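You operate a simulated robot arm through the tools that you are given. There is no shell and no other tool.

You run a simulated robot arm. Do the job below in one go: nothing can be reset, and whatever is moved stays where it is left.

## Task
Heat the iron on cotton and test its steam button with 2 shots.
Fine: leave it on its base and wait for the green lamp first; dial and red switch end off.

Only the result counts: the job must be done as asked and must still hold three seconds after the hand-in. Knocking over, shifting, dropping, spilling or breaking anything else fails it.

## Robot
A 7-joint arm with a two-finger parallel gripper, fixed in place. Base frame: the origin is at the foot of the arm, x ahead of it, y to its left, z up; the work surface is at about z = 90. Readings come in cm, degrees, newtons and seconds.
Its first joint turns from -166.0 to 166.0 degrees. Payload 4.4 kg.
Tool frame: the origin (TCP) lies between the finger pads and is the grasp point; the fingertips stand 2.3 cm ahead of it; z points along the fingers, y is the line along which they close. The gripper opens to 9.4 cm. The fingers are 3.8 cm wide and 1 cm thick; the gripper's body (5.4 by 9.6 cm) begins 3.9 cm behind the TCP.
Orientation is told as [roll, pitch, yaw] about the base's x, y, z axes, in that order, counted from this pose: with the fingers straight down and closing along the base's y, the tool's x points along the base's -x, its y along +y and its z along -z.

## Interface
- The arm moves only by the tool apply_moves. Its argument "targets" is one flat list of numbers, 7 for each row, row after row: the shift along the base's x, y, z in units of 25 mm (1.0 is 25 mm), then the turn, a rotation vector about the base's x, y, z in units of 5 degrees (1.0 is 5 degrees), then the closure, from 0 (fully open) to 1 (shut). In form: [x, y, z, wx, wy, wz, hand, x, y, z, wx, wy, wz, hand, ...]. A call has 1 to 20 rows; each row shifts and turns the commanded pose from where the row before left it. A call with a number of a shift or a turn outside -1 to 1 is refused whole. Each row takes 0.2 s and may step no farther than 5 cm and 8.6 degrees from the row before; otherwise, or with a gripper value out of range, the whole call is refused. Where a pose cannot be reached the arm comes as near as it can. A force on the tool above 40 N (or 10 N above the force at the start of the call, whichever is more), or a blocked arm, ends the call early, and 0.2 s more pass. The fingers move at their own pace (about 7.2 cm/s each) and stop on an object; they squeeze with about 30 N. The grip force told is the motor's: it shows also when the fingers shut on nothing. Time passes only in rows, and 0.2 s behind the last, so rows that do not move let the fingers close. The reply holds the time, the measured pose of the TCP, the force on the tool along the base axes, the opening and the grip force, in the units named above and with some noise, with the torque about the TCP (base axes, N m) and any sound that the robot's microphone picked up.
- Cameras (640 x 400 px; columns grow to the right, rows downward): "scene" is fixed at [5.02, -65.09, 178.86]; the picture's right is [0.62, -0.78, 0.00], its down [-0.40, -0.32, -0.86] and it looks along [0.67, 0.53, -0.52] (base axes); focal length 341 px, centre (320, 200). "wrist" rides on the gripper at [8.6, 1.6, -7.5] in the tool frame; the picture's right is [-0.18, 0.98, 0.00], its down [-0.58, -0.11, -0.81] and it looks along [-0.79, -0.15, 0.59] (tool axes); focal length 243 px, centre (320, 200). There is no depth. A picture from a camera that has moved, and an enlarged one, comes with that camera's place and axes in the base frame and with its lens.
- capture(camera): a new picture of that camera. The clock stands still meanwhile.
- zoom(camera, box): a new picture of the part [left, top, right, bottom] of that camera's present view, enlarged. The clock stands still meanwhile.
- job_done(): hands the job in; it is judged then, once.

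Nothing tells you positions but the pictures and the camera data. Unless the task says otherwise, let go and move clear before handing in.

The tools are called after "Call:" as name(argument=value, ...) on one line, values as JSON. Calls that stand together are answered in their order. apply_moves: Moves the arm, as the interface text tells. Its arguments: {"type":"object","properties":{"targets":{"type":"array"}},"required":["targets"]} The other tools are called the same way: capture (camera) takes a picture; zoom (camera, box) takes an enlarged picture of a part of a camera's view; job_done () hands the job in.

At the start:

```text
clock: 0.0
position: [81.97, 12.35, 140.48]
tool_rot: [0.0, 0.0, 0.0]
wrist_force: [0.9, 0.1, -0.2]
torque: [0.01, 0.01, 0.01]
finger_gap: 9.4
grip_force: 0.2
```

scene: 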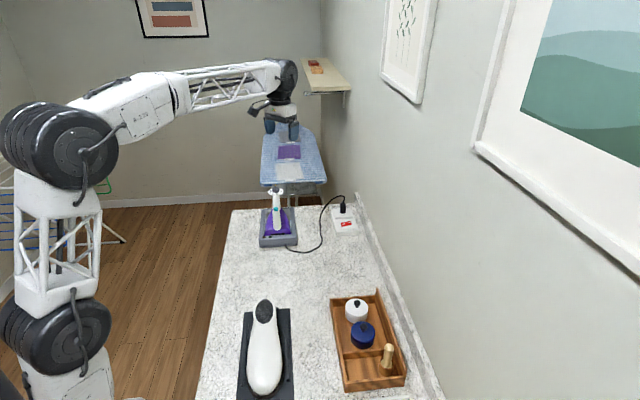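
wrist: 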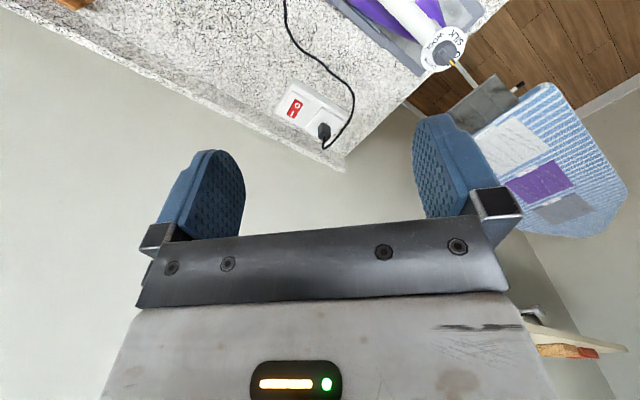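

I see a counter with an iron standing on a grey base, a socket with a red switch to its right, and other items nearer. I'll zoom in on the iron, the switch and its surroundings first.

Call:
zoom(camera="scene", box=[240, 180, 368, 260])

Call:
zoom(camera="wrist", box=[340, 0, 500, 100])

Call:
zoom(camera="wrist", box=[260, 70, 372, 160])

Call:
zoom(camera="scene", box=[200, 280, 420, 400])

```text
5.00 times, centred on (304, 220) of scene
camera zoom: at [5.02, -65.09, 178.86], right [0.62, -0.78, 0.0], down [-0.4, -0.32, -0.86], along [0.67, 0.53, -0.52], focal length 1704 px, centre (400, 100)
```

zoom: 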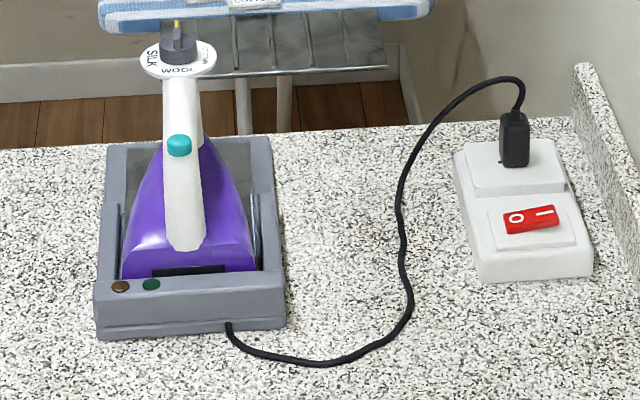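

```text
4.00 times, centred on (420, 50) of wrist
camera zoom: at [73.39, 14.14, 147.93], right [0.18, 0.98, 0.0], down [0.58, -0.11, 0.81], along [0.79, -0.15, -0.59], focal length 970 px, centre (-80, 800)
```

zoom: 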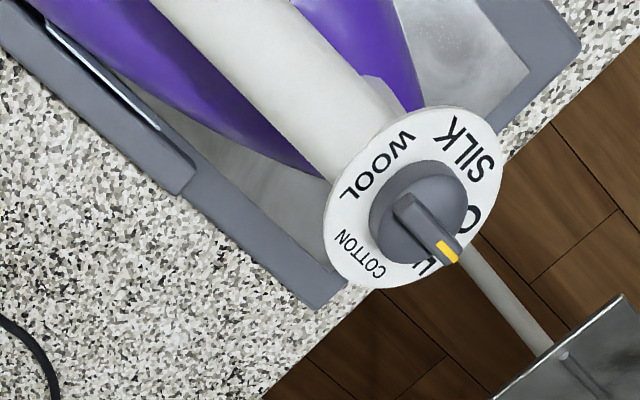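

```text
4.44 times, centred on (316, 115) of wrist
camera zoom: at [73.39, 14.14, 147.93], right [0.18, 0.98, 0.0], down [0.58, -0.11, 0.81], along [0.79, -0.15, -0.59], focal length 1078 px, centre (338, 578)
```

zoom: 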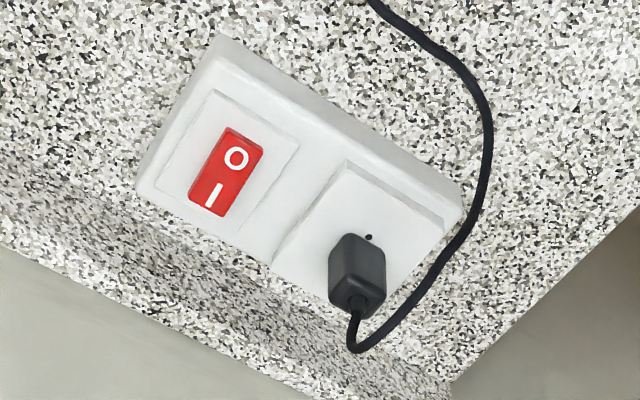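

```text
2.91 times, centred on (310, 340) of scene
camera zoom: at [5.02, -65.09, 178.86], right [0.62, -0.78, 0.0], down [-0.4, -0.32, -0.86], along [0.67, 0.53, -0.52], focal length 992 px, centre (349, -207)
```

zoom: 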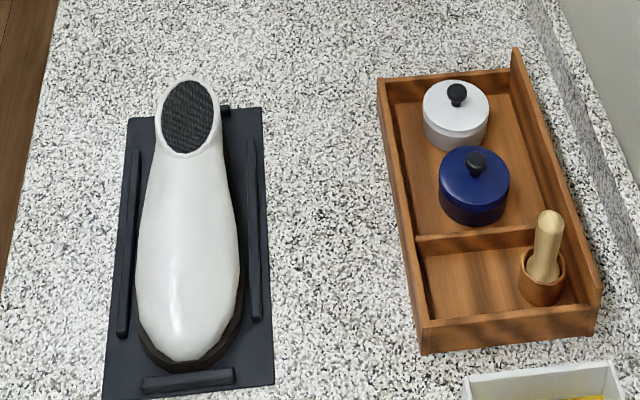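

The red rocker is near [107, 1, 93] and the iron's dial is near [94.5, 31, 105]. I'll zoom in further before planning.

Call:
zoom(camera="scene", box=[256, 182, 304, 212])

Call:
zoom(camera="scene", box=[256, 212, 304, 252])

Call:
zoom(camera="wrist", box=[410, 20, 474, 80])

Call:
zoom(camera="scene", box=[325, 195, 365, 240])

```text
13.33 times, centred on (280, 197) of scene
camera zoom: at [5.02, -65.09, 178.86], right [0.62, -0.78, 0.0], down [-0.4, -0.32, -0.86], along [0.67, 0.53, -0.52], focal length 4545 px, centre (853, 240)
```

zoom: 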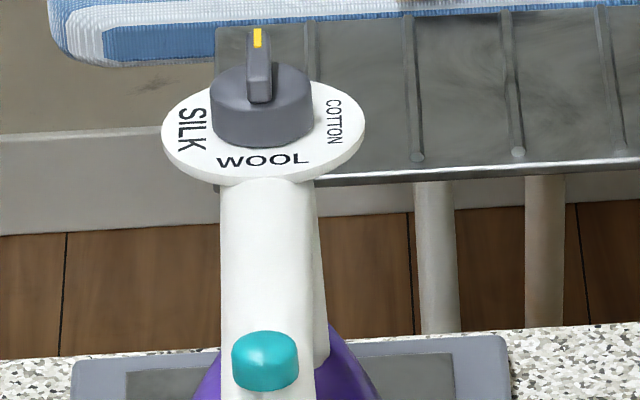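

```text
10.00 times, centred on (280, 232) of scene
camera zoom: at [5.02, -65.09, 178.86], right [0.62, -0.78, 0.0], down [-0.4, -0.32, -0.86], along [0.67, 0.53, -0.52], focal length 3408 px, centre (720, -120)
```

zoom: 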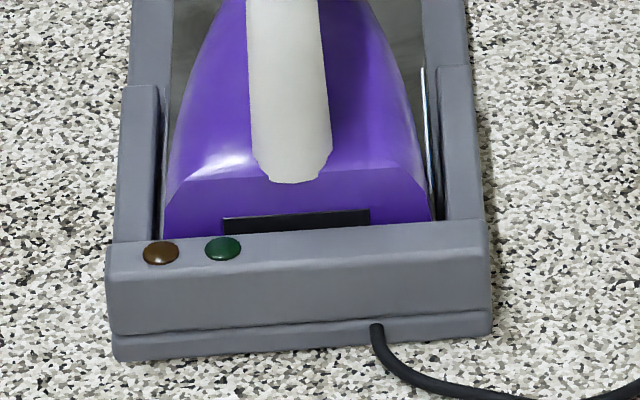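

```text
6.67 times, centred on (442, 50) of wrist
camera zoom: at [73.39, 14.14, 147.93], right [0.18, 0.98, 0.0], down [0.58, -0.11, 0.81], along [0.79, -0.15, -0.59], focal length 1618 px, centre (-493, 1200)
```

zoom: 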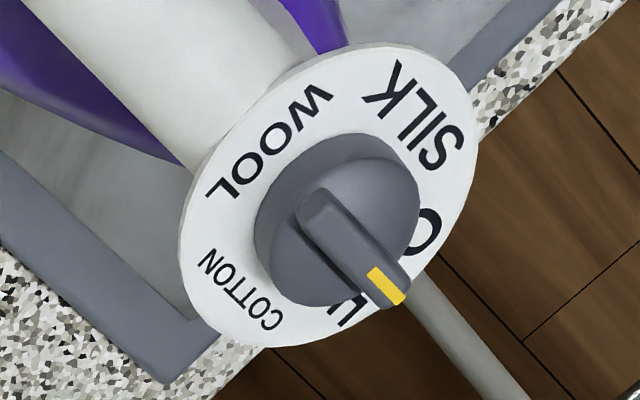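

```text
8.89 times, centred on (345, 218) of scene
camera zoom: at [5.02, -65.09, 178.86], right [0.62, -0.78, 0.0], down [-0.4, -0.32, -0.86], along [0.67, 0.53, -0.52], focal length 3030 px, centre (98, 44)
```

zoom: 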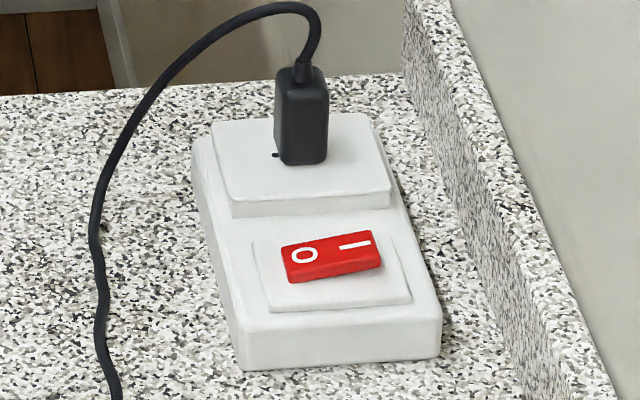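

The dial has its yellow mark at OFF on the far side, with SILK, WOOL and COTTON around it, and the teal button on the handle. I'll pull the arm back and lower so the wrist camera looks at the iron from closer.

Call:
apply_moves(targets=[-0.98, 0.56, -0.6, 0, 0, 0, 0, -0.98, 0.56, -0.6, 0, 0, 0, 0, -0.98, 0.56, -0.6, 0, 0, 0, 0, -0.98, 0.56, -0.6, 0, 0, 0, 0, -0.98, 0.56, -0.6, 0, 0, 0, 0, -0.98, 0.56, -0.6, 0, 0, 0, 0, -0.98, 0.56, -0.6, 0, 0, 0, 0, -0.98, 0.56, -0.6, 0, 0, 0, 0, -0.98, 0.56, -0.6, 0, 0, 0, 0])

Call:
capture(camera="wrist")

```text
clock: 2.0
position: [59.87, 25.04, 126.91]
tool_rot: [0.0, 0.0, 0.1]
wrist_force: [0.3, 0.8, 0.5]
torque: [-0.03, 0.01, -0.02]
finger_gap: 9.43
grip_force: 0.1
```

```text
taken
camera wrist: at [51.29, 26.73, 134.42], right [0.18, 0.98, 0.0], down [0.58, -0.11, 0.81], along [0.79, -0.15, -0.59], focal length 243 px, centre (320, 200)
```

wrist: 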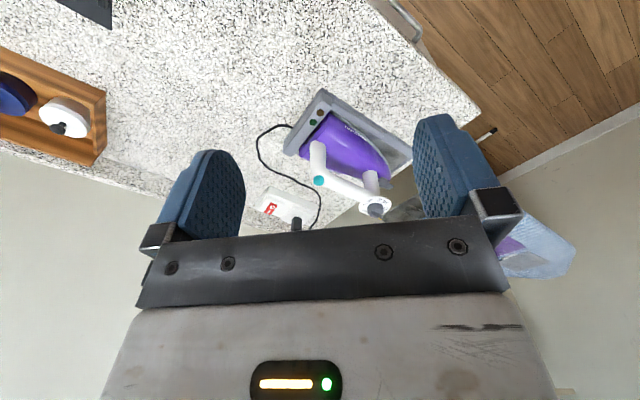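

Call:
zoom(camera="wrist", box=[270, 80, 430, 230])

Call:
zoom(camera="wrist", box=[340, 160, 420, 225])

Call:
capture(camera="scene")

```text
2.67 times, centred on (350, 155) of wrist
camera zoom: at [51.29, 26.73, 134.42], right [0.18, 0.98, 0.0], down [0.58, -0.11, 0.81], along [0.79, -0.15, -0.59], focal length 647 px, centre (240, 320)
```

zoom: 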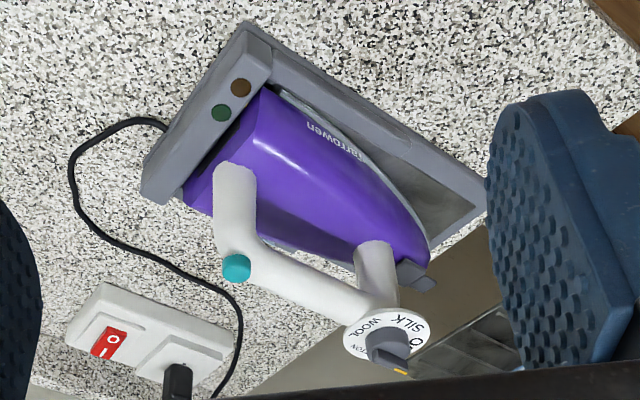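

```text
6.15 times, centred on (380, 192) of wrist
camera zoom: at [51.29, 26.73, 134.42], right [0.18, 0.98, 0.0], down [0.58, -0.11, 0.81], along [0.79, -0.15, -0.59], focal length 1493 px, centre (-49, 246)
```

zoom: 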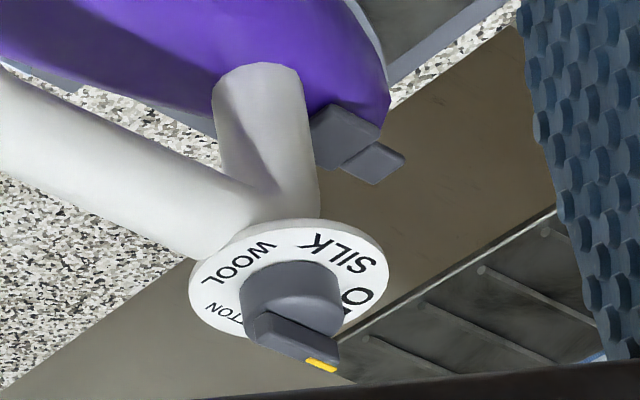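

```text
taken
```

scene: 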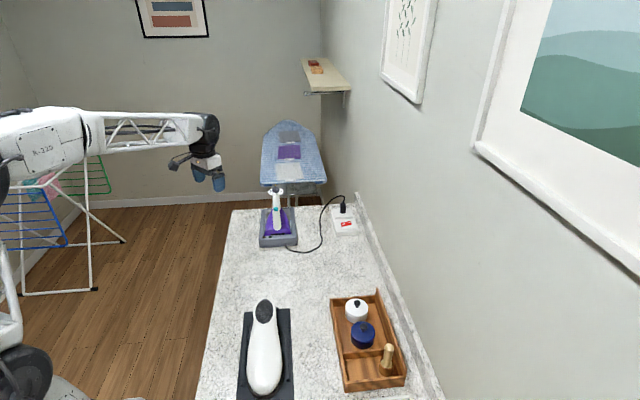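

The handle runs from a rear post with the teal button (≈[84, 20, 105]) to the front dial (≈[94.5, 30, 105]); the iron points at roughly 42° azimuth. I'll move the camera closer to measure the dial, button and labels precisely.

Call:
apply_moves(targets=[1, 0.3, -0.1, 0, 0, 0, 0, 1, 0.3, -0.1, 0, 0, 0, 0, 1, 0.3, -0.1, 0, 0, 0, 0, 1, 0.3, -0.1, 0, 0, 0, 0, 1, 0.3, -0.1, 0, 0, 0, 0, 1, 0.3, -0.1, 0, 0, 0, 0])

Call:
capture(camera="wrist")

Call:
zoom(camera="wrist", box=[240, 70, 400, 170])

Call:
zoom(camera="wrist", box=[310, 120, 390, 180])

```text
clock: 3.4
position: [74.97, 29.53, 125.44]
tool_rot: [0.0, -0.1, 0.0]
wrist_force: [-0.5, -0.9, 0.1]
torque: [0.0, -0.03, 0.0]
finger_gap: 9.43
grip_force: 0.1
```

```text
taken
camera wrist: at [66.27, 31.2, 132.92], right [0.18, 0.98, 0.0], down [0.58, -0.11, 0.81], along [0.79, -0.15, -0.59], focal length 243 px, centre (320, 200)
```

wrist: 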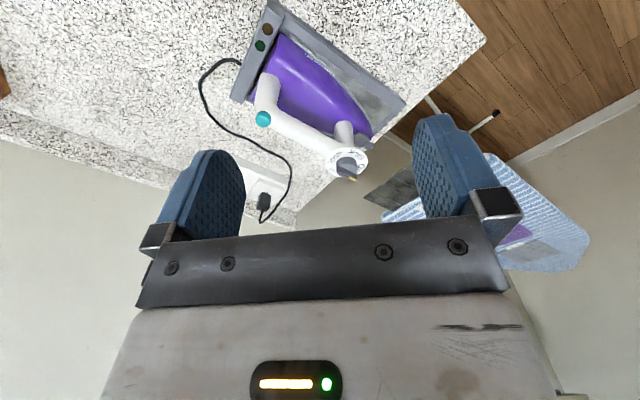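

```text
4.00 times, centred on (320, 120) of wrist
camera zoom: at [66.27, 31.2, 132.92], right [0.18, 0.98, 0.0], down [0.58, -0.11, 0.81], along [0.79, -0.15, -0.59], focal length 970 px, centre (320, 520)
```

zoom: 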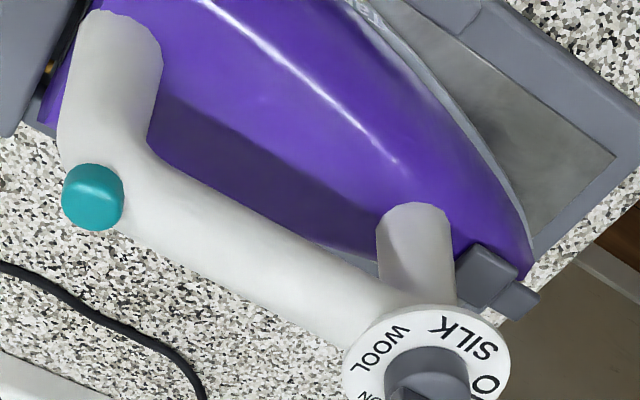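

```text
6.67 times, centred on (350, 150) of wrist
camera zoom: at [66.27, 31.2, 132.92], right [0.18, 0.98, 0.0], down [0.58, -0.11, 0.81], along [0.79, -0.15, -0.59], focal length 1618 px, centre (120, 533)
```

zoom: 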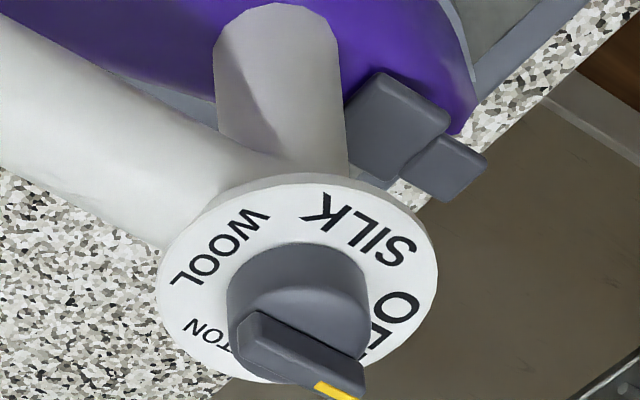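

The disc centre comes out near [94.4, 30.2, 104.7], OFF at about 41–45° azimuth and COTTON about 90° clockwise of it. I'll zoom into the knob and button for heights.

Call:
zoom(camera="wrist", box=[330, 142, 374, 184])

Call:
zoom(camera="wrist", box=[245, 95, 285, 135])

Call:
zoom(camera="scene", box=[264, 180, 288, 198])

Call:
zoom(camera="scene", box=[264, 200, 292, 222])

```text
9.52 times, centred on (352, 163) of wrist
camera zoom: at [66.27, 31.2, 132.92], right [0.18, 0.98, 0.0], down [0.58, -0.11, 0.81], along [0.79, -0.15, -0.59], focal length 2311 px, centre (15, 552)
```

zoom: 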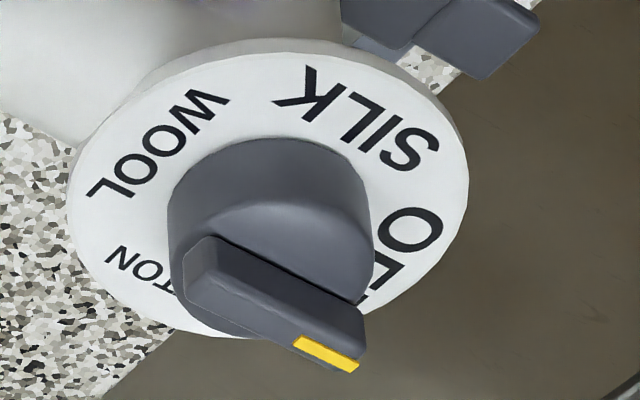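

```text
10.00 times, centred on (265, 115) of wrist
camera zoom: at [66.27, 31.2, 132.92], right [0.18, 0.98, 0.0], down [0.58, -0.11, 0.81], along [0.79, -0.15, -0.59], focal length 2426 px, centre (870, 1050)
```

zoom: 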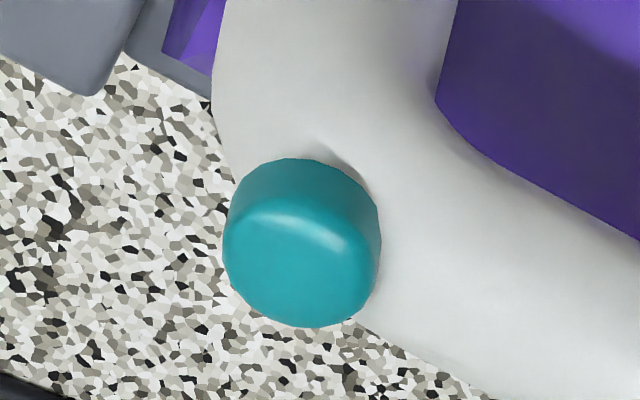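

```text
16.00 times, centred on (276, 189) of scene
camera zoom: at [5.02, -65.09, 178.86], right [0.62, -0.78, 0.0], down [-0.4, -0.32, -0.86], along [0.67, 0.53, -0.52], focal length 5454 px, centre (1024, 376)
```

zoom: 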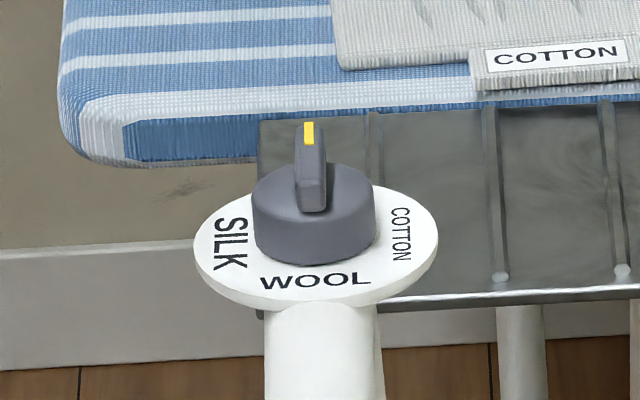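

```text
16.00 times, centred on (278, 211) of scene
camera zoom: at [5.02, -65.09, 178.86], right [0.62, -0.78, 0.0], down [-0.4, -0.32, -0.86], along [0.67, 0.53, -0.52], focal length 5454 px, centre (992, 24)
```

zoom: 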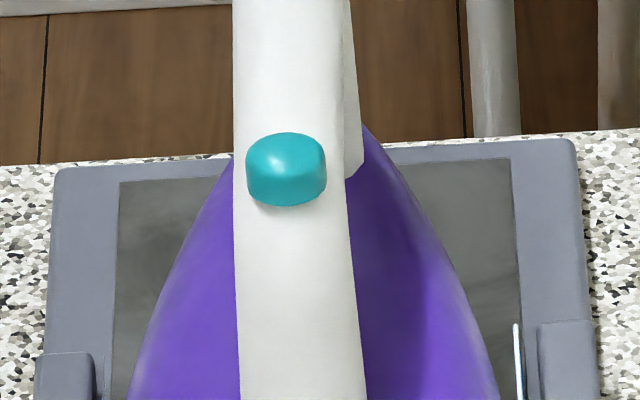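

The knob sits at about 104.7–107 cm height with its fin pointing at about 46°. I'll yaw the hand to +46° and move above the dial, staying high, to check alignment in the wrist view.

Call:
apply_moves(targets=[0.76, 0.03, -0.22, 0, 0, 0.92, 0, 0.76, 0.03, -0.22, 0, 0, 0.92, 0, 0.76, 0.03, -0.22, 0, 0, 0.92, 0, 0.76, 0.03, -0.22, 0, 0, 0.92, 0, 0.76, 0.03, -0.22, 0, 0, 0.92, 0, 0.76, 0.03, -0.22, 0, 0, 0.92, 0, 0.76, 0.03, -0.22, 0, 0, 0.92, 0, 0.76, 0.03, -0.22, 0, 0, 0.92, 0, 0.76, 0.03, -0.22, 0, 0, 0.92, 0, 0.76, 0.03, -0.22, 0, 0, 0.92, 0, 0, 0, 0, 0, 0, 0, 0])

Call:
capture(camera="wrist")

Call:
zoom(camera="wrist", box=[240, 0, 400, 100])

Call:
capture(camera="scene")

```text
clock: 5.8
position: [93.85, 30.4, 120.07]
tool_rot: [0.0, 0.0, 46.1]
wrist_force: [-0.3, 0.7, 0.7]
torque: [-0.01, -0.05, 0.01]
finger_gap: 9.39
grip_force: 0.1
```

```text
taken
camera wrist: at [86.72, 25.4, 127.47], right [-0.58, 0.81, 0.0], down [0.48, 0.34, 0.81], along [0.66, 0.47, -0.59], focal length 243 px, centre (320, 200)
```

wrist: 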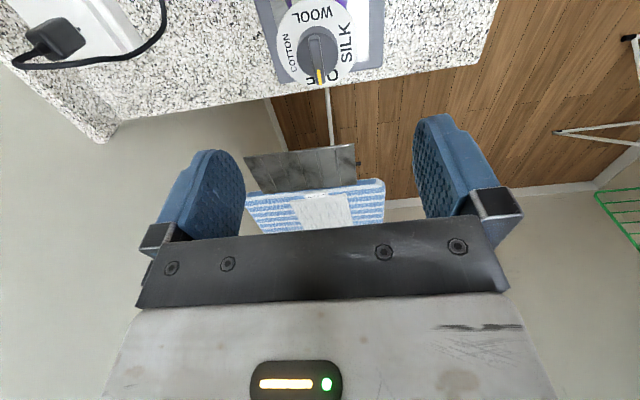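

```text
4.00 times, centred on (320, 50) of wrist
camera zoom: at [86.72, 25.4, 127.47], right [-0.58, 0.81, 0.0], down [0.48, 0.34, 0.81], along [0.66, 0.47, -0.59], focal length 970 px, centre (320, 800)
```

zoom: 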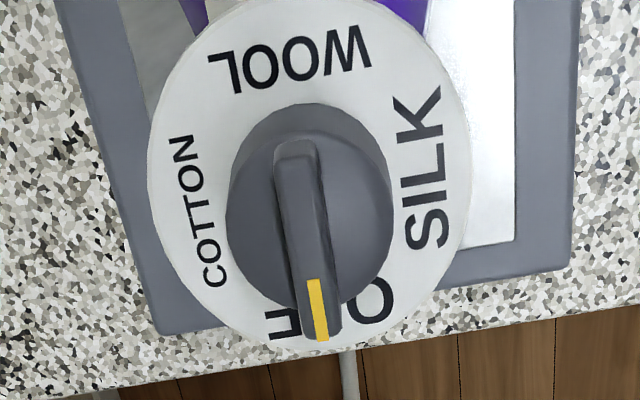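

```text
taken
```

scene: 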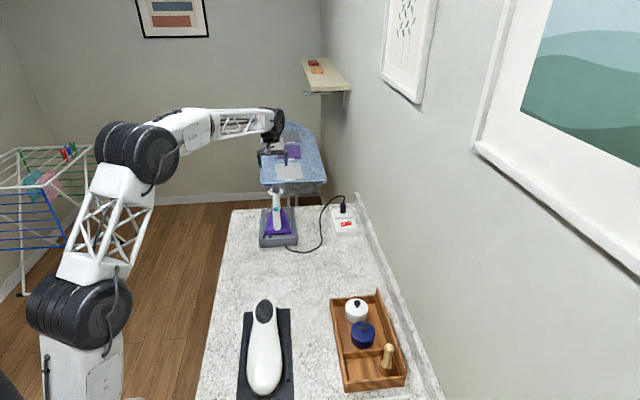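

The hand is now over the dial, and the labels are cleanly at 90° spacing with OFF at about 45° azimuth. I'll take a tighter zoom on the fin to refine its position and height.

Call:
zoom(camera="wrist", box=[290, 18, 354, 90])

Call:
zoom(camera="scene", box=[250, 120, 310, 215])

```text
5.56 times, centred on (322, 54) of wrist
camera zoom: at [86.72, 25.4, 127.47], right [-0.58, 0.81, 0.0], down [0.48, 0.34, 0.81], along [0.66, 0.47, -0.59], focal length 1348 px, centre (309, 1011)
```

zoom: 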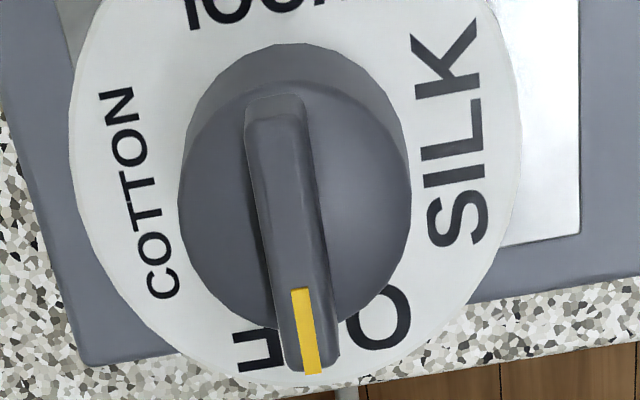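

```text
4.21 times, centred on (280, 168) of scene
camera zoom: at [5.02, -65.09, 178.86], right [0.62, -0.78, 0.0], down [-0.4, -0.32, -0.86], along [0.67, 0.53, -0.52], focal length 1435 px, centre (488, 337)
```

zoom: 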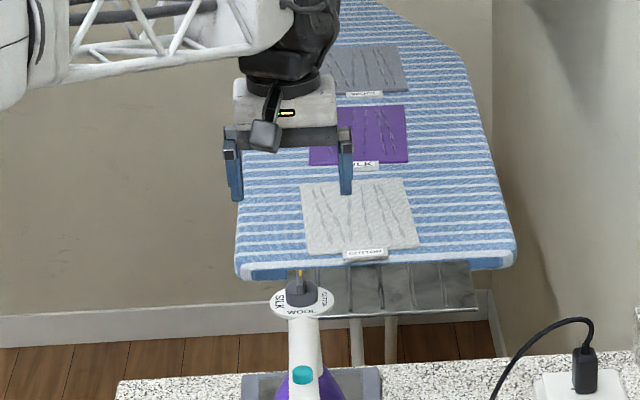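

The fin is centred under the hand. I'll adjust slightly and descend so the fingertips come just beside the fin, open.

Call:
apply_moves(targets=[0.05, 0.01, -0.85, 0, 0, -0.1, 0, 0.05, 0.01, -0.85, 0, 0, -0.1, 0, 0, 0, -0.85, 0, 0, -0.1, 0, 0, 0, -0.85, 0, 0, -0.1, 0, 0, 0, -0.85, 0, 0, 0, 0, 0, 0, 0, 0, 0, 0, 0])

Call:
capture(camera="wrist")

Call:
zoom(camera="scene", box=[250, 150, 314, 214])

```text
clock: 7.2
position: [94.19, 30.25, 109.35]
tool_rot: [0.0, 0.1, 44.0]
wrist_force: [0.9, -0.4, 0.2]
torque: [0.0, 0.02, -0.01]
finger_gap: 9.39
grip_force: 0.1
```

```text
taken
camera wrist: at [86.86, 25.49, 116.78], right [-0.55, 0.83, 0.0], down [0.49, 0.33, 0.81], along [0.67, 0.44, -0.59], focal length 243 px, centre (320, 200)
```

wrist: 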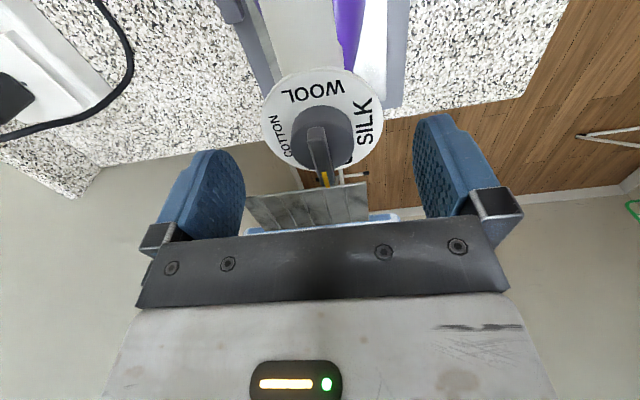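

```text
6.25 times, centred on (282, 182) of scene
camera zoom: at [5.02, -65.09, 178.86], right [0.62, -0.78, 0.0], down [-0.4, -0.32, -0.86], along [0.67, 0.53, -0.52], focal length 2130 px, centre (558, 312)
```

zoom: 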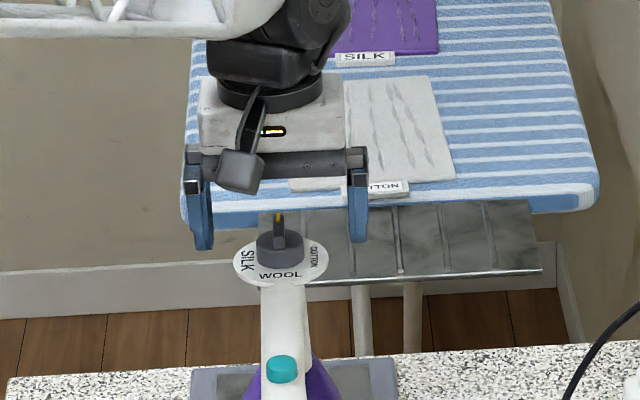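

Call:
zoom(camera="wrist", box=[256, 66, 384, 196])

```text
3.08 times, centred on (320, 131) of wrist
camera zoom: at [86.86, 25.49, 116.78], right [-0.55, 0.83, 0.0], down [0.49, 0.33, 0.81], along [0.67, 0.44, -0.59], focal length 746 px, centre (320, 412)
```

zoom: 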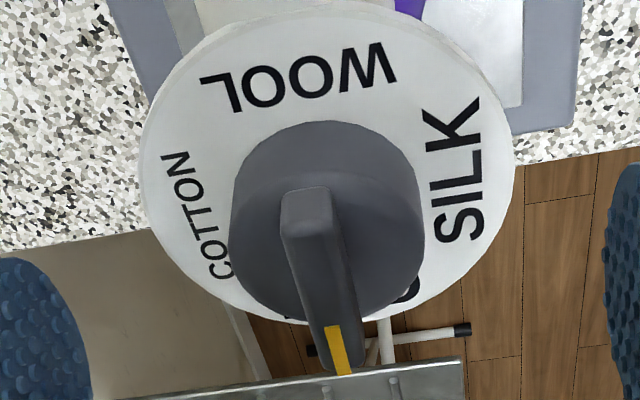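

Triangulating the two close views gives the fin centred on [94.0, 30.3], top near 107.5–108, pointing 44°. I'll lower a little and close on the fin.

Call:
apply_moves(targets=[-0.03, 0, -0.18, 0, 0, 0, 0, 0, 0, 0, 0, 0, 0, 0.5, 0, 0, 0, 0, 0, 0, 0.75, 0, 0, 0, 0, 0, 0, 0.95, 0, 0, 0, 0, 0, 0, 1, 0, 0, 0, 0, 0, 0, 1])

Call:
capture(camera="wrist")

Call:
zoom(camera="scene", box=[250, 150, 314, 214])

```text
clock: 8.6
position: [94.13, 30.35, 108.99]
tool_rot: [0.0, 0.0, 44.0]
wrist_force: [2.9, 2.3, 1.3]
torque: [0.08, -0.08, -0.01]
finger_gap: 3.14
grip_force: 30.0
```

```text
taken
camera wrist: at [86.79, 25.52, 116.4], right [-0.55, 0.83, 0.0], down [0.49, 0.33, 0.81], along [0.67, 0.44, -0.59], focal length 243 px, centre (320, 200)
```

wrist: 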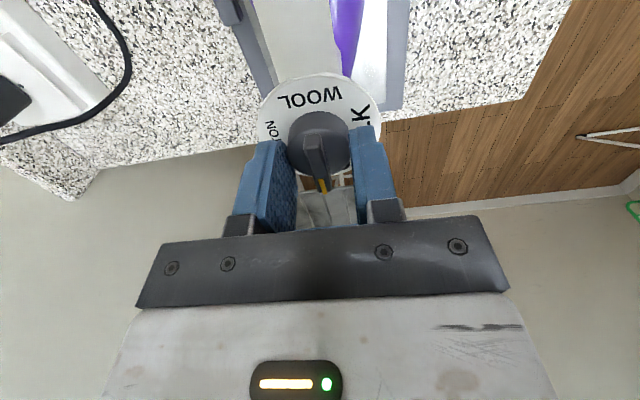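

```text
6.25 times, centred on (282, 182) of scene
camera zoom: at [5.02, -65.09, 178.86], right [0.62, -0.78, 0.0], down [-0.4, -0.32, -0.86], along [0.67, 0.53, -0.52], focal length 2130 px, centre (558, 312)
```

zoom: 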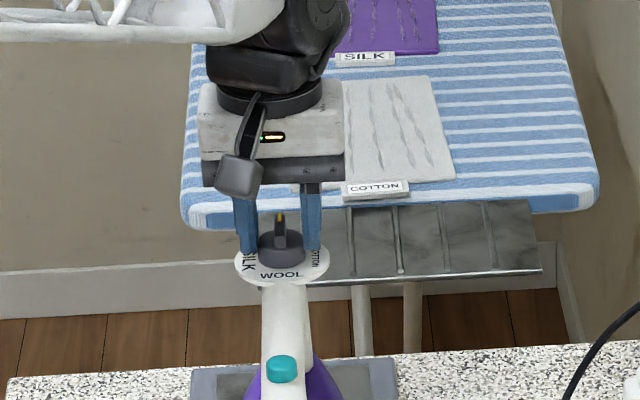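

The fingers closed on the knob's round body (3.1 cm), centred, which is fine and acts as a clutch if there is a stop. I'll test a small clockwise turn (towards COTTON the short way) and watch the torque.

Call:
apply_moves(targets=[0, 0, 0, 0, 0, -0.6, 1, 0, 0, 0, 0, 0, -0.6, 1, 0, 0, 0, 0, 0, 0, 1])

Call:
zoom(camera="wrist", box=[240, 60, 400, 200])

Call:
zoom(camera="scene", box=[264, 180, 288, 198])

```text
clock: 9.4
position: [94.06, 30.38, 108.99]
tool_rot: [0.0, -0.1, 38.0]
wrist_force: [0.6, -3.7, 5.2]
torque: [-0.13, -0.03, 0.19]
finger_gap: 3.12
grip_force: 30.0
```

```text
2.86 times, centred on (320, 130) of wrist
camera zoom: at [86.35, 26.35, 116.4], right [-0.46, 0.89, 0.0], down [0.53, 0.27, 0.81], along [0.72, 0.37, -0.59], focal length 693 px, centre (320, 400)
```

zoom: 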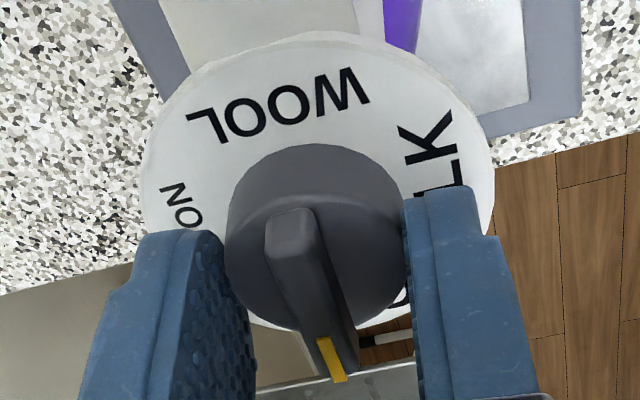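

```text
16.00 times, centred on (276, 189) of scene
camera zoom: at [5.02, -65.09, 178.86], right [0.62, -0.78, 0.0], down [-0.4, -0.32, -0.86], along [0.67, 0.53, -0.52], focal length 5454 px, centre (1024, 376)
```

zoom: 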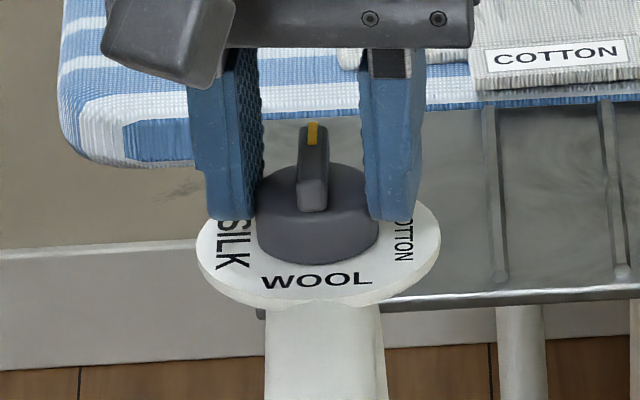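

Call:
zoom(camera="scene", box=[256, 212, 304, 252])

Call:
zoom(camera="scene", box=[256, 182, 304, 212])

```text
10.00 times, centred on (280, 232) of scene
camera zoom: at [5.02, -65.09, 178.86], right [0.62, -0.78, 0.0], down [-0.4, -0.32, -0.86], along [0.67, 0.53, -0.52], focal length 3408 px, centre (720, -120)
```

zoom: 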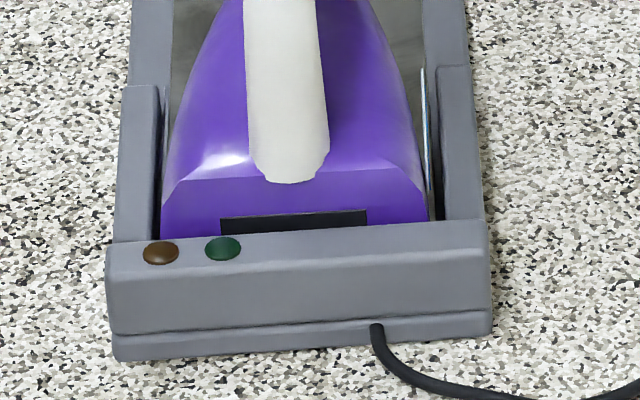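

```text
13.33 times, centred on (280, 197) of scene
camera zoom: at [5.02, -65.09, 178.86], right [0.62, -0.78, 0.0], down [-0.4, -0.32, -0.86], along [0.67, 0.53, -0.52], focal length 4545 px, centre (853, 240)
```

zoom: 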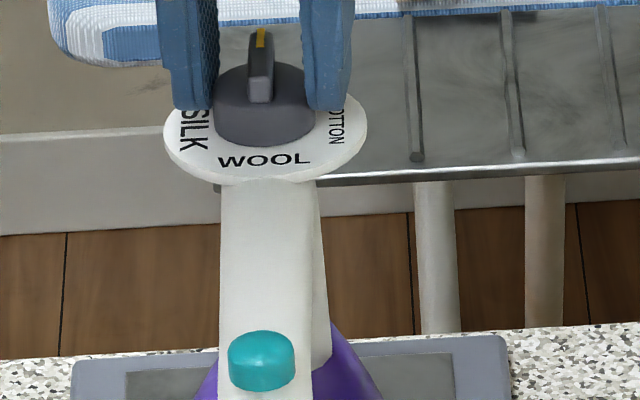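

The dial barely moved and the iron itself twisted a hair, so clockwise looks blocked by a stop at OFF. I'll go back and try counter-clockwise (OFF → SILK → WOOL → COTTON) gently.

Call:
apply_moves(targets=[0, 0, 0, 0, 0, 0.6, 1, 0, 0, 0, 0, 0, 0.6, 1, 0, 0, 0, 0, 0, 0.6, 1, 0, 0, 0, 0, 0, 0.6, 1, 0, 0, 0, 0, 0, 0, 1])

Call:
zoom(camera="wrist", box=[240, 60, 400, 200])

Call:
zoom(camera="scene", box=[256, 182, 304, 212])

```text
clock: 10.6
position: [94.01, 30.4, 108.99]
tool_rot: [-0.1, 0.0, 50.0]
wrist_force: [-1.6, -2.5, 8.6]
torque: [-0.17, 0.14, -0.01]
finger_gap: 3.09
grip_force: 29.9
```

```text
2.86 times, centred on (320, 130) of wrist
camera zoom: at [87.32, 24.88, 116.39], right [-0.64, 0.77, 0.0], down [0.46, 0.38, 0.81], along [0.62, 0.51, -0.59], focal length 693 px, centre (320, 400)
```

zoom: 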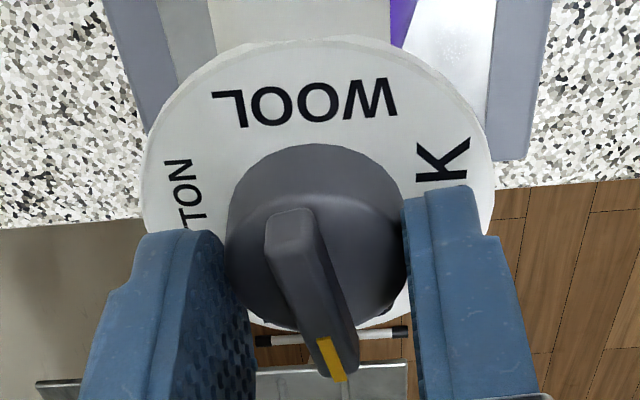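

```text
13.33 times, centred on (280, 197) of scene
camera zoom: at [5.02, -65.09, 178.86], right [0.62, -0.78, 0.0], down [-0.4, -0.32, -0.86], along [0.67, 0.53, -0.52], focal length 4545 px, centre (853, 240)
```

zoom: 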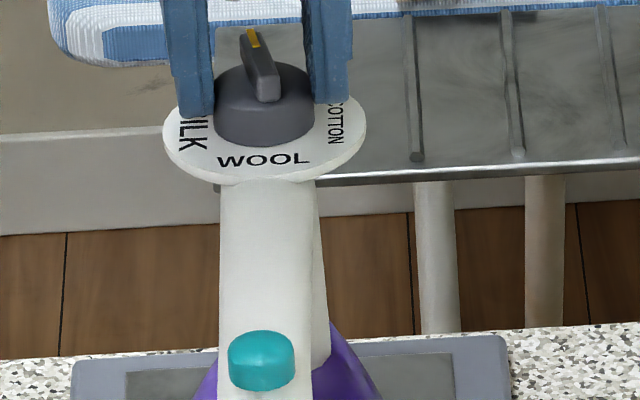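

Counter-clockwise the dial follows freely with no torque, so the route is OFF→SILK→WOOL→COTTON (270°). I'll keep turning in stages, checking pose and torque.

Call:
apply_moves(targets=[0, 0, 0, 0, 0, 1, 1, 0, 0, 0, 0, 0, 1, 1, 0, 0, 0, 0, 0, 1, 1, 0, 0, 0, 0, 0, 1, 1, 0, 0, 0, 0, 0, 1, 1, 0, 0, 0, 0, 0, 1, 1, 0, 0, 0, 0, 0, 1, 1, 0, 0, 0, 0, 0, 1, 1])

Call:
capture(camera="wrist")

Call:
zoom(camera="scene", box=[256, 182, 304, 212])

```text
clock: 12.4
position: [94.03, 30.4, 108.91]
tool_rot: [0.1, 0.0, 90.1]
wrist_force: [-3.2, 3.5, 8.9]
torque: [-0.05, 0.1, -0.04]
finger_gap: 3.11
grip_force: 30.2
```

```text
taken
camera wrist: at [92.51, 21.85, 116.39], right [-0.98, 0.18, 0.0], down [0.11, 0.58, 0.81], along [0.15, 0.79, -0.59], focal length 243 px, centre (320, 200)
```

wrist: 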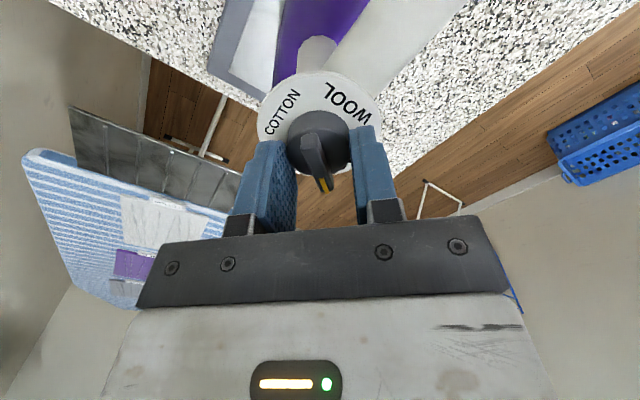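

```text
13.33 times, centred on (280, 197) of scene
camera zoom: at [5.02, -65.09, 178.86], right [0.62, -0.78, 0.0], down [-0.4, -0.32, -0.86], along [0.67, 0.53, -0.52], focal length 4545 px, centre (853, 240)
```

zoom: 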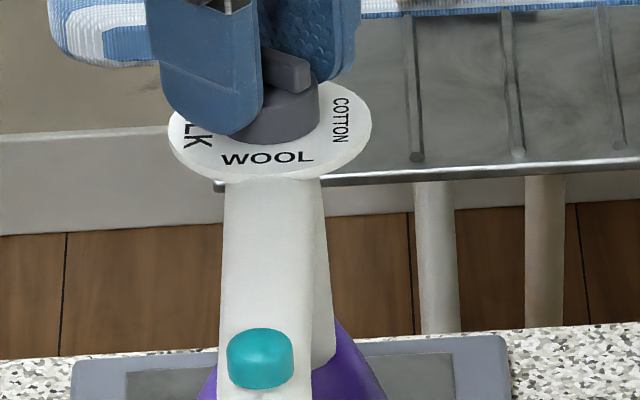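

The dial is following (about 50° so far). I see the disc drift by a millimetre or two, so I'll check how well the knob is centred between the pads.

Call:
zoom(camera="wrist", box=[250, 60, 390, 210])

Call:
zoom(camera="scene", box=[256, 212, 304, 252])

```text
2.67 times, centred on (320, 135) of wrist
camera zoom: at [92.51, 21.85, 116.39], right [-0.98, 0.18, 0.0], down [0.11, 0.58, 0.81], along [0.15, 0.79, -0.59], focal length 647 px, centre (320, 373)
```

zoom: 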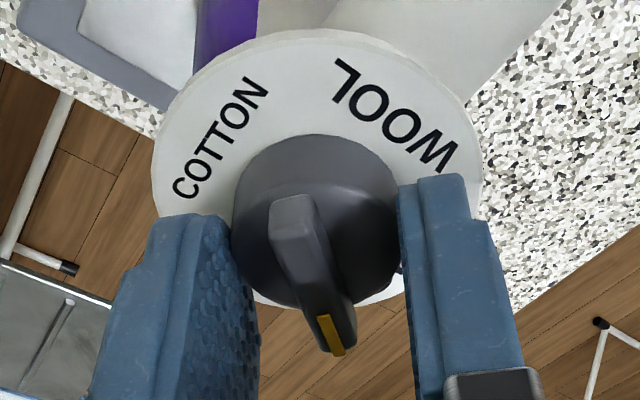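

```text
10.00 times, centred on (280, 232) of scene
camera zoom: at [5.02, -65.09, 178.86], right [0.62, -0.78, 0.0], down [-0.4, -0.32, -0.86], along [0.67, 0.53, -0.52], focal length 3408 px, centre (720, -120)
```

zoom: 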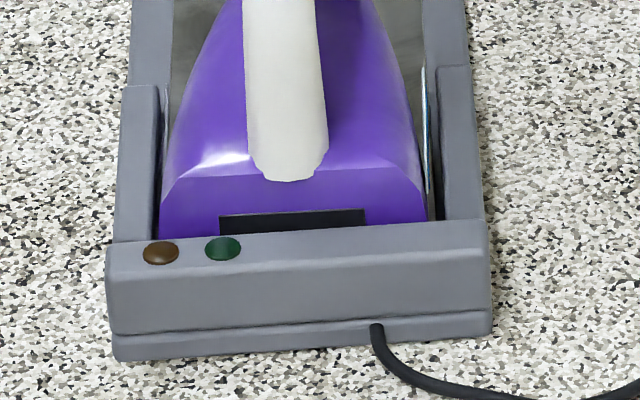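

The knob is centred within about 2 mm. I'll continue counter-clockwise to yaw 120°, then release and regrip.

Call:
apply_moves(targets=[0, 0, 0, 0, 0, 1, 1, 0, 0, 0, 0, 0, 1, 1, 0, 0, 0, 0, 0, 1, 1, 0, 0, 0, 0, 0, 1, 1, 0, 0, 0, 0, 0, 1, 1, 0, 0, 0, 0, 0, 1, 1])

Call:
zoom(camera="wrist", box=[250, 60, 390, 210])

Call:
zoom(camera="scene", box=[256, 182, 304, 212])

```text
clock: 13.8
position: [94.1, 30.4, 109.03]
tool_rot: [-0.1, 0.1, 120.1]
wrist_force: [-5.6, -3.3, 10.5]
torque: [-0.16, 0.1, -0.01]
finger_gap: 3.15
grip_force: 29.9
```

```text
2.67 times, centred on (320, 135) of wrist
camera zoom: at [97.06, 22.15, 116.39], right [-0.94, -0.33, 0.0], down [-0.2, 0.56, 0.81], along [-0.27, 0.76, -0.59], focal length 647 px, centre (320, 373)
```

zoom: 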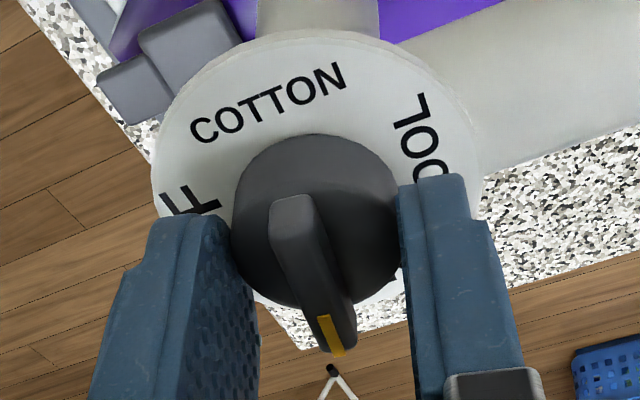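

```text
13.33 times, centred on (280, 197) of scene
camera zoom: at [5.02, -65.09, 178.86], right [0.62, -0.78, 0.0], down [-0.4, -0.32, -0.86], along [0.67, 0.53, -0.52], focal length 4545 px, centre (853, 240)
```

zoom: 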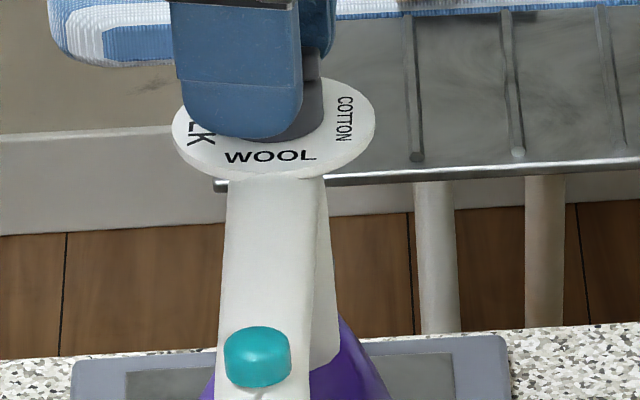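

The dial keeps following, but the knob sits about 0.4 cm off the hand's axis so it orbits slightly. I'll release here and re-measure before re-centring.

Call:
apply_moves(targets=[0, 0, 0, 0, 0, 0, 0.5, 0, 0, 0, 0, 0, 0, 0.2, 0, 0, 0, 0, 0, 0, 0, 0, 0, 0, 0, 0, 0, 0, 0, 0, 0, 0, 0, 0, 0])

Call:
capture(camera="wrist")

Call:
zoom(camera="wrist", box=[250, 60, 390, 210])

Call:
zoom(camera="scene", box=[256, 182, 304, 212])

Call:
zoom(camera="scene", box=[256, 212, 304, 252])

```text
clock: 15.0
position: [94.1, 30.37, 108.99]
tool_rot: [0.0, 0.0, 120.1]
wrist_force: [0.8, 0.1, -0.6]
torque: [0.02, -0.01, -0.02]
finger_gap: 9.39
grip_force: 0.1
```

```text
taken
camera wrist: at [97.06, 22.16, 116.35], right [-0.94, -0.33, 0.0], down [-0.2, 0.56, 0.81], along [-0.27, 0.76, -0.59], focal length 243 px, centre (320, 200)
```

wrist: 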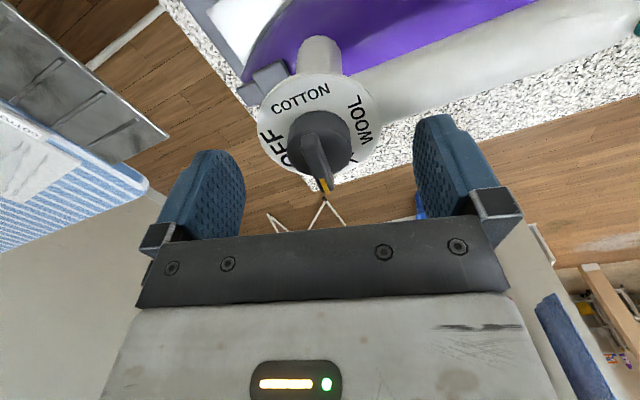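

```text
2.67 times, centred on (320, 135) of wrist
camera zoom: at [97.06, 22.16, 116.35], right [-0.94, -0.33, 0.0], down [-0.2, 0.56, 0.81], along [-0.27, 0.76, -0.59], focal length 647 px, centre (320, 373)
```

zoom: 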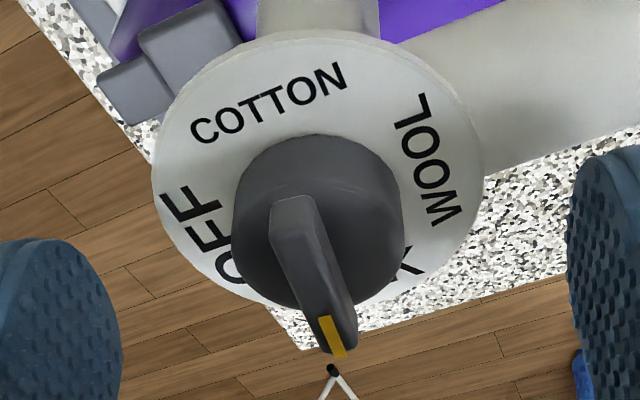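

```text
13.33 times, centred on (280, 197) of scene
camera zoom: at [5.02, -65.09, 178.86], right [0.62, -0.78, 0.0], down [-0.4, -0.32, -0.86], along [0.67, 0.53, -0.52], focal length 4545 px, centre (853, 240)
```

zoom: 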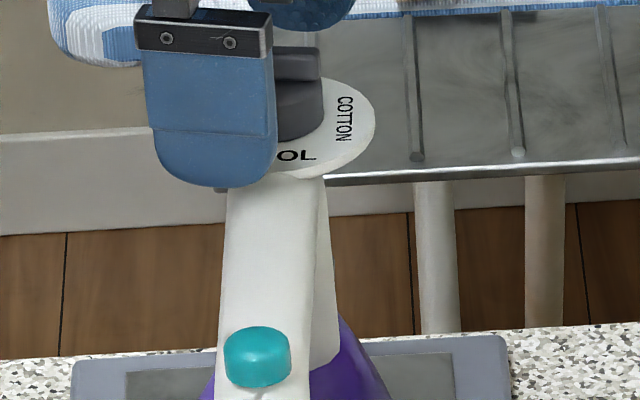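

```text
10.00 times, centred on (280, 232) of scene
camera zoom: at [5.02, -65.09, 178.86], right [0.62, -0.78, 0.0], down [-0.4, -0.32, -0.86], along [0.67, 0.53, -0.52], focal length 3408 px, centre (720, -120)
```

zoom: 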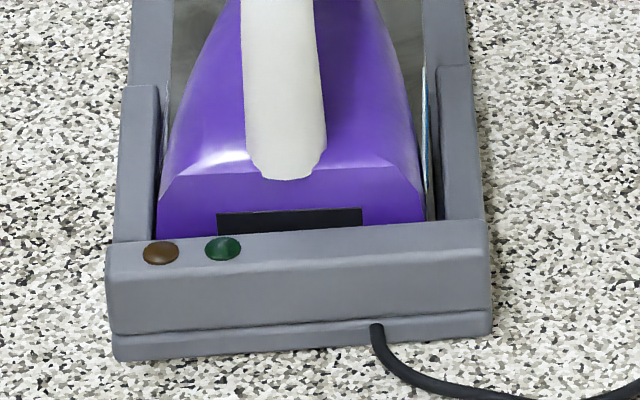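

The knob is released at about 80° turned. Now I'll rotate the open hand back clockwise (free, around the knob) to yaw about −56° so that one continuous turn can finish the remaining 190°.

Call:
apply_moves(targets=[0, 0, 0.1, 0, 0, -0.98, 0, 0, 0, 0.1, 0, 0, -0.98, 0, 0, 0, 0, 0, 0, -0.98, 0, 0, 0, 0, 0, 0, -0.98, 0, 0, 0, 0, 0, 0, -0.98, 0, 0, 0, 0, 0, 0, -0.98, 0, 0, 0, 0, 0, 0, -0.98, 0, 0, 0, 0, 0, 0, -0.98, 0, 0, 0, 0, 0, 0, -0.98, 0, 0, 0, 0, 0, 0, -0.98, 0, 0, 0, 0, 0, 0, -0.98, 0, 0, 0, 0, 0, 0, -0.98, 0, 0, 0, 0, 0, 0, -0.98, 0, 0, 0, 0, 0, 0, -0.98, 0, 0, 0, 0, 0, 0, -0.98, 0, 0, 0, 0, 0, 0, -0.98, 0, 0, 0, 0, 0, 0, -0.98, 0, 0, 0, 0, 0, 0, -0.98, 0])

Call:
capture(camera="wrist")

Call:
capture(camera="scene")

```text
clock: 18.8
position: [94.0, 30.37, 109.48]
tool_rot: [0.1, 0.0, 31.7]
wrist_force: [-0.4, 0.3, -0.2]
torque: [0.01, -0.01, 0.0]
finger_gap: 9.39
grip_force: 0.0
```

```text
taken
camera wrist: at [85.93, 27.3, 116.89], right [-0.36, 0.93, 0.0], down [0.55, 0.21, 0.81], along [0.75, 0.29, -0.59], focal length 243 px, centre (320, 200)
```

wrist: 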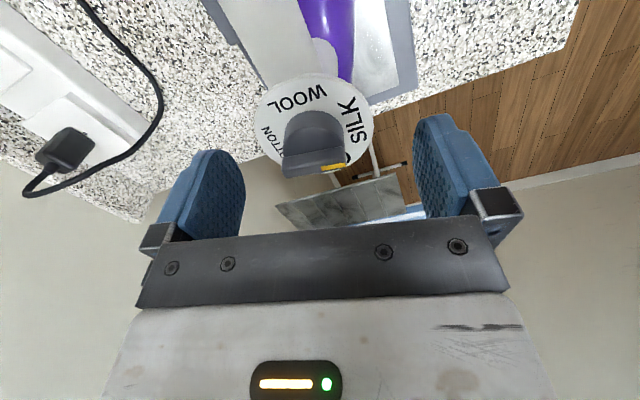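

```text
taken
```

scene: 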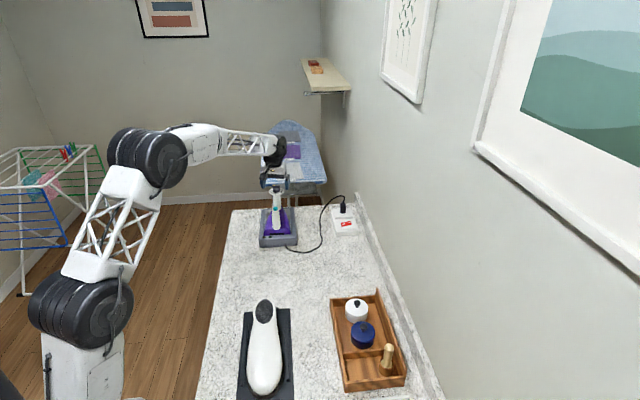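

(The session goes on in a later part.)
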